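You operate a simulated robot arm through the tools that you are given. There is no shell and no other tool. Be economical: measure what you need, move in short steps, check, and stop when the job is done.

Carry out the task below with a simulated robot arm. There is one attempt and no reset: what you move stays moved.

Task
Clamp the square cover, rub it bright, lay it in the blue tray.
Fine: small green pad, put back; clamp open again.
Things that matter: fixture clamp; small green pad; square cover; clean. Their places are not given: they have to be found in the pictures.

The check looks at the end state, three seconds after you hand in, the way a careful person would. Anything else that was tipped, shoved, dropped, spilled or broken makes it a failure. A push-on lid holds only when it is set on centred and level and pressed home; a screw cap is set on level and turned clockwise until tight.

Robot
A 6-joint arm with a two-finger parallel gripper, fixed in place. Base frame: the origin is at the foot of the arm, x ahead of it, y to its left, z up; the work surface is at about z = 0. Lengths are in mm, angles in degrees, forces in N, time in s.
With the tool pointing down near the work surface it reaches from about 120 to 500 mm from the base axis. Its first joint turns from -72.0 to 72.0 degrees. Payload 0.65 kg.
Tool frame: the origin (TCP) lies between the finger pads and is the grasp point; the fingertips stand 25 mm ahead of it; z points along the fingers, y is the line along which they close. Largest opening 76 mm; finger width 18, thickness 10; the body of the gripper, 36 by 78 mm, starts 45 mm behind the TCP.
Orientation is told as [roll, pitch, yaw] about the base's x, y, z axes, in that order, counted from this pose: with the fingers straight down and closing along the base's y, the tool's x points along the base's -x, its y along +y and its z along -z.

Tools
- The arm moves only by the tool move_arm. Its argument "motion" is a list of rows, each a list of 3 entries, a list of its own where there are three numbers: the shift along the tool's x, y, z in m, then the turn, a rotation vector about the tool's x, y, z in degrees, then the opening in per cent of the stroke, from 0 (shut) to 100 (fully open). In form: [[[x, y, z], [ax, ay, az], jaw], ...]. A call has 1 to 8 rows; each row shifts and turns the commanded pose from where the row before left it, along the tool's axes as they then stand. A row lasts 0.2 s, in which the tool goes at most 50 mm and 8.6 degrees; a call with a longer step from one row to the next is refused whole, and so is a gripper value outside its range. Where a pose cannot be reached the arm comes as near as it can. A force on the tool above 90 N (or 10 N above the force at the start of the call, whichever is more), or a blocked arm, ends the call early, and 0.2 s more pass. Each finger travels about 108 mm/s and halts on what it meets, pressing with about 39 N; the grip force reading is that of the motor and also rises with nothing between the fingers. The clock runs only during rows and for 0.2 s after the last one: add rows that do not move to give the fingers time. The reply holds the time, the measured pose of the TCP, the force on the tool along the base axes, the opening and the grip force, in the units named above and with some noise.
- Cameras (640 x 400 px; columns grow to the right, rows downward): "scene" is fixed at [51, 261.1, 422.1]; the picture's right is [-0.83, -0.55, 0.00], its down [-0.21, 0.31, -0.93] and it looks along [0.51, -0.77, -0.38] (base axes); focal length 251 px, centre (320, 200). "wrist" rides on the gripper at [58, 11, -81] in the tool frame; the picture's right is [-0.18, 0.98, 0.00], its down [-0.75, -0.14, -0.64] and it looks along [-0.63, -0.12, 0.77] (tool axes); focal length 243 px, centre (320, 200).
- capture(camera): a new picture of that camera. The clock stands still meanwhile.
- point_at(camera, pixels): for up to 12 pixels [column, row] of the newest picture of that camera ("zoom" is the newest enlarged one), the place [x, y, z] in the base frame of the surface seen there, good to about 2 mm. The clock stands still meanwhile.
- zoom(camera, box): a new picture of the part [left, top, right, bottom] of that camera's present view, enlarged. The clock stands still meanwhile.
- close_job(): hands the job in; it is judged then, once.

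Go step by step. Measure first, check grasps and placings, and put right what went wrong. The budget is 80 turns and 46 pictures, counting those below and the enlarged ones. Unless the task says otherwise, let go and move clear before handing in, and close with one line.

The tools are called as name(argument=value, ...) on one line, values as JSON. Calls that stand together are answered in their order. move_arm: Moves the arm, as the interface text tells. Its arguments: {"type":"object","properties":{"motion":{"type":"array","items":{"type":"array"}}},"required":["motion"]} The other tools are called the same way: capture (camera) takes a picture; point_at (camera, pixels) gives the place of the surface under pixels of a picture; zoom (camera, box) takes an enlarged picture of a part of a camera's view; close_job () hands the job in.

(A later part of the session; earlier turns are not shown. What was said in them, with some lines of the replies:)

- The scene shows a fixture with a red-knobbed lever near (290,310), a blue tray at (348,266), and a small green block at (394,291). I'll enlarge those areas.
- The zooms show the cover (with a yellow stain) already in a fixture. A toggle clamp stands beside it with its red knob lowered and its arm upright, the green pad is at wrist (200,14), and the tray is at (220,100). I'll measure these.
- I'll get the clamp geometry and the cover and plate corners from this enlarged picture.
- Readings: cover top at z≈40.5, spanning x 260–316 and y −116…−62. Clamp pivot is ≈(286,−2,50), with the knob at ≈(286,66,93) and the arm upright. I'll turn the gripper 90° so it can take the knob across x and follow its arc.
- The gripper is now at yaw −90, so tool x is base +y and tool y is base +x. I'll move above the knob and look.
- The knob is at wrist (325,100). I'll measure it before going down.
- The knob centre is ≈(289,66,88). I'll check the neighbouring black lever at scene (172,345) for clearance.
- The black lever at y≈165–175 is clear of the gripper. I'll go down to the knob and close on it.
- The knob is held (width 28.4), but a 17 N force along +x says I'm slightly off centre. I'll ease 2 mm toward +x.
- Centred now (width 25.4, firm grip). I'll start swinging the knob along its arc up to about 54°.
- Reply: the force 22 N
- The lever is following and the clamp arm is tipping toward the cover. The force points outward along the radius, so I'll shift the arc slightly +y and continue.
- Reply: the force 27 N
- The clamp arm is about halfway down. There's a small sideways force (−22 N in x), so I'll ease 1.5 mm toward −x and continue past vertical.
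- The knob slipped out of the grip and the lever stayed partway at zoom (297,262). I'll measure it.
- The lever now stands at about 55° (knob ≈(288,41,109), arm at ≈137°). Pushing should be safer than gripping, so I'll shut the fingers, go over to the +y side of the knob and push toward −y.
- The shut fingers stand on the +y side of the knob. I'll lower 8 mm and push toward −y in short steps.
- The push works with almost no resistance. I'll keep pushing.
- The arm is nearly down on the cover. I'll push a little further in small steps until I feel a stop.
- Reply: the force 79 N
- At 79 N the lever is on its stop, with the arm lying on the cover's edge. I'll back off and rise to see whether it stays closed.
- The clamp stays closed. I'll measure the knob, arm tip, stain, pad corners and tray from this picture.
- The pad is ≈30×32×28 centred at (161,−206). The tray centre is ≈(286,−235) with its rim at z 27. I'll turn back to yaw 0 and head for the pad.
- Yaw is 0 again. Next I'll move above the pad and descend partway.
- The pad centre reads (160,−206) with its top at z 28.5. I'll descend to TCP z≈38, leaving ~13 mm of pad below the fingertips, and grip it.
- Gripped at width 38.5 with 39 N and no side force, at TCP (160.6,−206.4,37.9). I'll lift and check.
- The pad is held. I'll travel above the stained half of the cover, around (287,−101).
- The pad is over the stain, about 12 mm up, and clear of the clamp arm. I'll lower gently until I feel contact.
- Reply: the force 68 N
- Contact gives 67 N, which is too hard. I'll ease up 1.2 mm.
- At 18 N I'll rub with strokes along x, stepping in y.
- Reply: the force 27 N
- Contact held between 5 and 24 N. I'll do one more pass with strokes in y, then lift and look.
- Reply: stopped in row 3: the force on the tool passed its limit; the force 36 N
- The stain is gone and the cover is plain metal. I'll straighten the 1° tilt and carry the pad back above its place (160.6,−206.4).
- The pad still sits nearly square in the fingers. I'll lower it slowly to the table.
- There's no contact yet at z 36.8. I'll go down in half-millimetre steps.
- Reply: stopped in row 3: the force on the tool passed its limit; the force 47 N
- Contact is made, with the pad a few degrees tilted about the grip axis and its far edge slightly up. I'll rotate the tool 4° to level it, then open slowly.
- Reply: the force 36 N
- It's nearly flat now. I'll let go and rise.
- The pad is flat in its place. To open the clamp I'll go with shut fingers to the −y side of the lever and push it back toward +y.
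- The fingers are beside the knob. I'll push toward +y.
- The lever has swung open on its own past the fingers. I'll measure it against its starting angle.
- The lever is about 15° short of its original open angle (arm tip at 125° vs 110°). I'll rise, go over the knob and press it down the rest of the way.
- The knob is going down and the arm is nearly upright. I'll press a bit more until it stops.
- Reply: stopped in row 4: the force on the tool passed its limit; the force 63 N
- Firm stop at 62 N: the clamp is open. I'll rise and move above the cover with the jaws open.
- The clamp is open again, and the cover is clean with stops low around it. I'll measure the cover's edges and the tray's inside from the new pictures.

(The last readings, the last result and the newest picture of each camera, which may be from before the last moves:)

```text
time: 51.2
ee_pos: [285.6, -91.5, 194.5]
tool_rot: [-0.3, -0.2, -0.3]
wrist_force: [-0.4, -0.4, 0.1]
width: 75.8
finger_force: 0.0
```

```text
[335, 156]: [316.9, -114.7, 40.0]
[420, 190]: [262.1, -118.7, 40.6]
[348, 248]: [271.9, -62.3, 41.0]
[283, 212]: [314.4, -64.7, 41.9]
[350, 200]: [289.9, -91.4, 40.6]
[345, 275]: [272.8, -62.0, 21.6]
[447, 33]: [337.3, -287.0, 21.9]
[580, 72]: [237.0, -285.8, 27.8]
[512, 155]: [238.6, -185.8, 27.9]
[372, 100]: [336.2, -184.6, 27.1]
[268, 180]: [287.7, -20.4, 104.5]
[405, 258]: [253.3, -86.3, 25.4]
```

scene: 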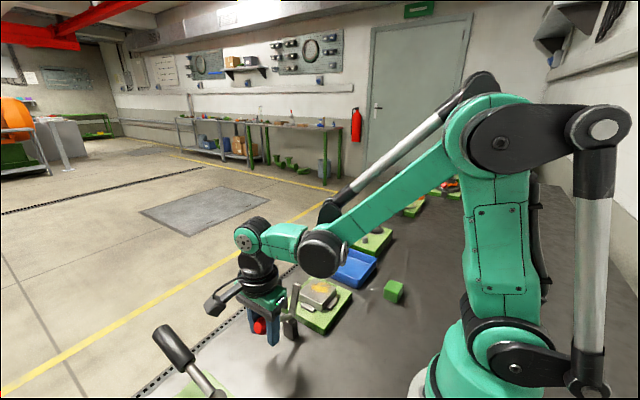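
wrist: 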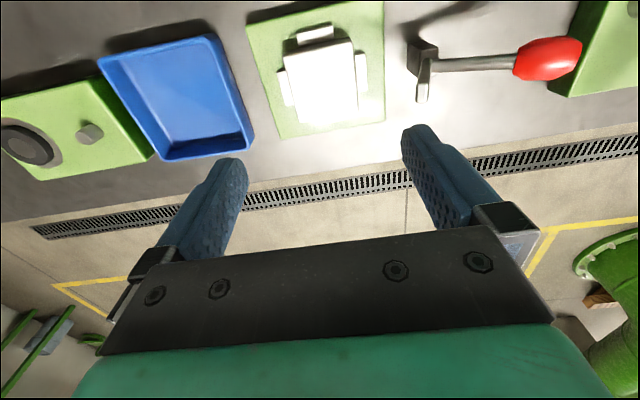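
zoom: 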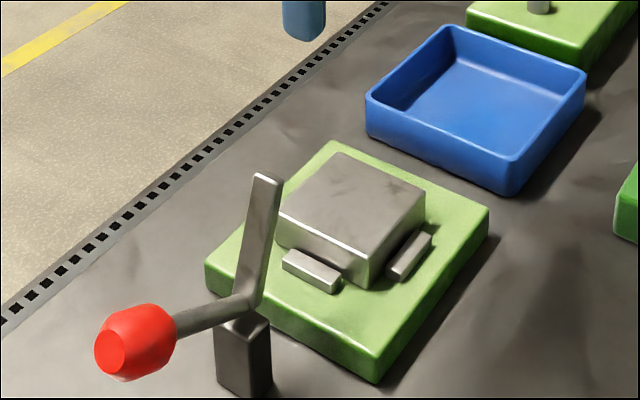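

The cover centre is (287,−89.5), ~57 mm square, top z 40.8, stops up to z 26. I'll descend to TCP z≈54 and close across y.

move_arm(motion=[[[-0.001, 0.0015, 0.045], [-0.3, 0.2, -0.3], 100], [[0, 0, 0.045], [0, 0, 0], 100], [[0, 0, 0.03], [0, 0, 0], 100], [[0, 0, 0.012], [0, 0, 0], 100], [[0, 0, 0], [0, 0, 0], 100]])

zoom(camera="scene", box=[240, 220, 380, 340])

```text
time: 52.5
ee_pos: [288.7, -87.7, 61.0]
tool_rot: [0.0, 0.0, -0.1]
wrist_force: [0.1, -0.5, 0.8]
width: 75.9
finger_force: 0.0
```

```text
3.33 times, centred on (310, 280) of scene
```

zoom: 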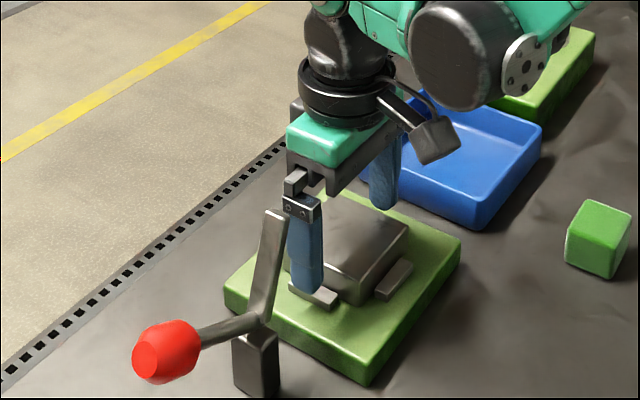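

The fingers straddle the cover and clear the clamp arm. I'll lower 6 mm more and close.

move_arm(motion=[[[0, -0.0015, 0.006], [0, 0, 0], 100], [[0, 0, 0], [0, 0, 0], 85], [[0, 0, 0], [0, 0, 0], 75], [[0, 0, 0], [0, 0, 0], 65], [[0, 0, 0], [0, 0, 0], 55], [[0, 0, 0], [0, 0, 0], 55]])

```text
time: 53.9
ee_pos: [286.4, -89.9, 55.3]
tool_rot: [0.1, 0.0, -0.1]
wrist_force: [0.2, 1.6, 0.0]
width: 59.7
finger_force: 38.8
```

Gripped at width 59.7 with 39 N and little side force. I'll lift it straight up, clear of the stops, and look.

move_arm(motion=[[[0, 0, -0.01], [0, 0, 0], 55], [[0, 0, -0.02], [0, 0, 0], 55], [[0, 0, -0.03], [0, 0, 0], 55], [[0, 0, -0.02], [0, 0, 0], 55], [[0, 0, 0], [0, 0, 0], 55]])

zoom(camera="scene", box=[240, 200, 400, 340])

```text
time: 55.0
ee_pos: [288.9, -89.2, 135.1]
tool_rot: [0.1, 0.0, -0.1]
wrist_force: [0.4, -0.4, -3.0]
width: 59.5
finger_force: 39.1
```

```text
2.86 times, centred on (320, 270) of scene
```

zoom: 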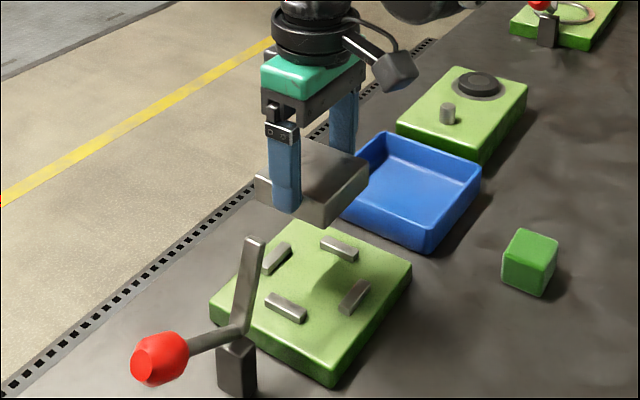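

The cover is held level. I'll carry it over the tray centre (287,−236).

move_arm(motion=[[[0, -0.037, 0], [0, 0, 0], 55], [[0, -0.037, 0], [0, 0, 0], 55], [[0, -0.037, 0], [0, 0, 0], 55], [[0, -0.0355, 0], [0, 0, 0], 55], [[0, 0, 0.03], [0, 0, 0], 55], [[0, 0, 0.02], [0, 0, 0], 55], [[0, 0, 0], [0, 0, 0], 55]])

zoom(camera="scene", box=[280, 190, 420, 310])

```text
time: 56.6
ee_pos: [286.7, -236.2, 85.4]
tool_rot: [-0.1, 0.1, -0.1]
wrist_force: [0.4, 0.0, -3.5]
width: 59.5
finger_force: 39.1
```

```text
3.33 times, centred on (350, 250) of scene
```

zoom: 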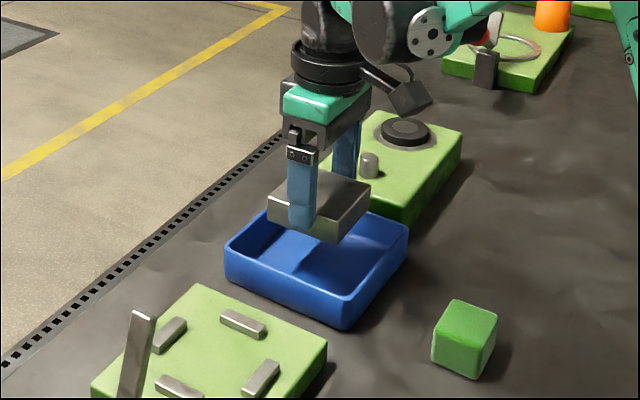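

It's centred above the tray, and I'll lower it in, slowly at the end.

move_arm(motion=[[[0, 0, 0.02], [0, 0, 0], 55], [[0, 0, 0.015], [0, 0, 0], 55], [[0, 0, 0.004], [0, 0, 0], 55], [[0, 0, 0.0015], [0, 0, 0], 55], [[0, 0, 0], [0, 0, 0], 55]])

```text
time: 57.9
ee_pos: [285.8, -237.7, 44.1]
tool_rot: [-0.1, 0.0, -0.1]
wrist_force: [1.1, -0.9, -2.4]
width: 59.3
finger_force: 39.1
```

move_arm(motion=[[[0, 0, 0.0015], [0, 0, 0], 55], [[0, 0, 0.001], [0, 0, 0], 55], [[0, 0, 0.0007], [0, 0, 0], 55], [[0, 0, 0], [0, 0, 0], 55]])

```text
time: 58.9
ee_pos: [288.1, -237.9, 41.8]
tool_rot: [0.0, 0.1, -0.1]
wrist_force: [-0.1, -1.1, -3.4]
width: 59.5
finger_force: 39.1
```

move_arm(motion=[[[0, 0, 0.0007], [0, 0, 0], 55], [[0, 0, 0.0007], [0, 0, 0], 55], [[0, 0, 0], [0, 0, 0], 55]])

```text
time: 59.6
ee_pos: [286.3, -237.2, 40.3]
tool_rot: [0.0, 0.0, -0.2]
wrist_force: [-0.2, 0.1, -3.4]
width: 59.5
finger_force: 39.0
```

move_arm(motion=[[[0, 0, 0.0007], [0, 0, 0], 55], [[0, 0, 0.0007], [0, 0, 0], 55], [[0, 0, 0], [0, 0, 0], 55]])

```text
time: 60.5
ee_pos: [287.1, -236.7, 39.9]
tool_rot: [0.0, 0.0, -0.2]
wrist_force: [-0.4, -0.3, -3.6]
width: 59.2
finger_force: 38.8
```

Still hanging (−3.6 N), so I'll continue down.

move_arm(motion=[[[0, 0, 0.0007], [0, 0, 0], 55], [[0, 0, 0.0007], [0, 0, 0], 55], [[0, 0, 0], [0, 0, 0], 55]])

zoom(camera="scene", box=[300, 210, 400, 290])

```text
time: 61.2
ee_pos: [288.1, -237.8, 38.7]
tool_rot: [-0.1, 0.0, -0.1]
wrist_force: [1.7, -0.9, 30.6]
width: 59.7
finger_force: 39.0
```

```text
5.00 times, centred on (350, 250) of scene
```

zoom: 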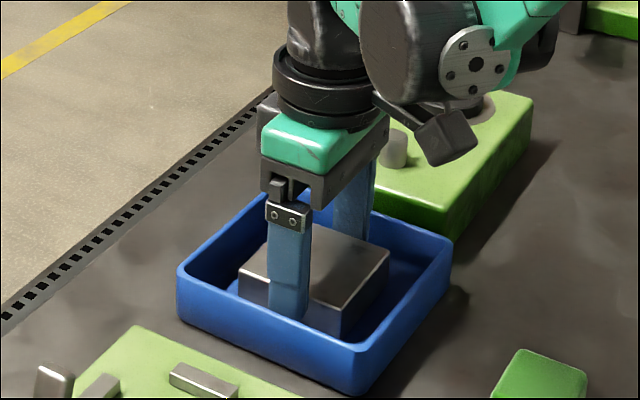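

The cover sits on the tray floor (30 N). I'll ease up a little, open only to ~66 mm so the fingers don't touch the tray walls, then rise.

move_arm(motion=[[[0, 0, -0.0006], [0, 0, 0], 70], [[0, 0, 0], [0, 0, 0], 84], [[0, 0, 0], [0, 0, 0], 86], [[0, 0, -0.03], [0, 0, 0], 86], [[0, 0, -0.045], [0, 0, 0], 86], [[0, 0, -0.045], [0, 0, 0], 86], [[0, 0, -0.045], [0, 0, 0], 86], [[0, 0, 0], [0, 0, 0], 86]])

capture(camera="scene")

zoom(camera="scene", box=[250, 230, 410, 340])

```text
time: 63.0
ee_pos: [288.3, -235.2, 203.1]
tool_rot: [0.0, 0.0, -0.1]
wrist_force: [-1.0, -0.5, -0.3]
width: 65.5
finger_force: 0.0
```

```text
10 pictures are left
```

scene: 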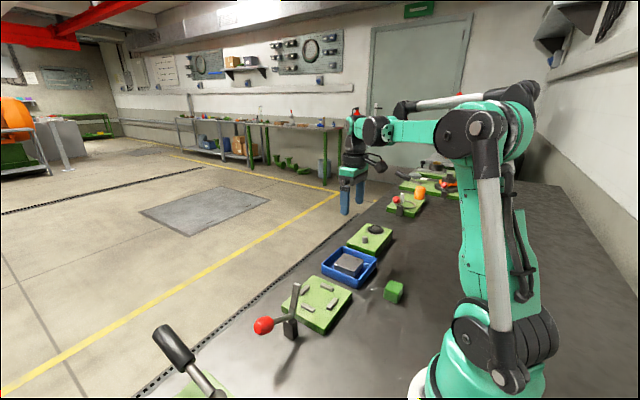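

```text
3.64 times, centred on (330, 285) of scene
```

zoom: 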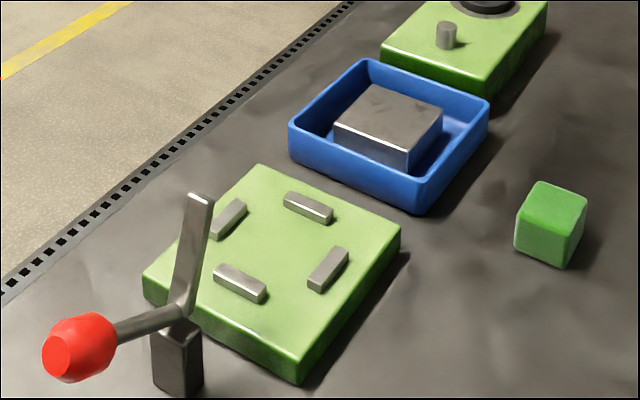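

The cover lies flat in the tray, the clamp is open at its start angle, and the pad is in place. I'll look closely at the cover's surface before handing in.

zoom(camera="scene", box=[320, 245, 380, 285])

capture(camera="wrist")

point_at(camera="scene", pixels=[[395, 285], [389, 294], [399, 296]])

```text
10.00 times, centred on (350, 265) of scene
```

zoom: 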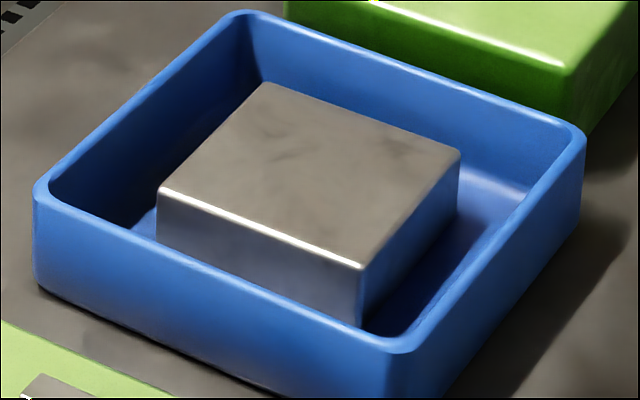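

```text
7 pictures are left
```

wrist: 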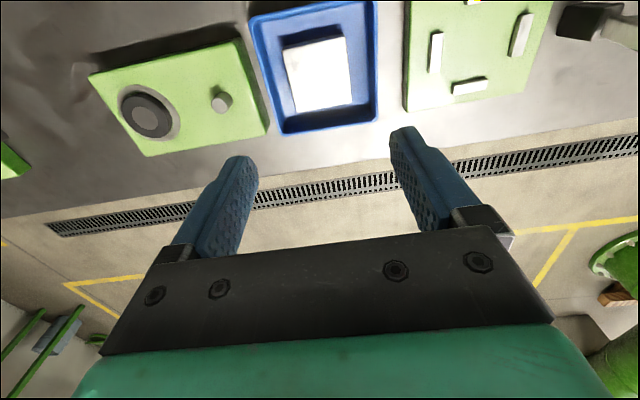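

```text
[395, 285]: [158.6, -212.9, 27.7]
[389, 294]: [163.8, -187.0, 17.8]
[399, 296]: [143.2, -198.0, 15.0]
```

The cover is bright with no yellow left and lies flat in the blue tray. The pad reads within about 2 mm of where it was, the clamp is open, and the arm is clear, so I'm handing in.

close_job()

```text
The job is handed in.
```

The square cover was clamped, rubbed clean and laid flat in the blue tray; the green pad is back within about 2 mm of its start, the clamp is open again, and the job is handed in.
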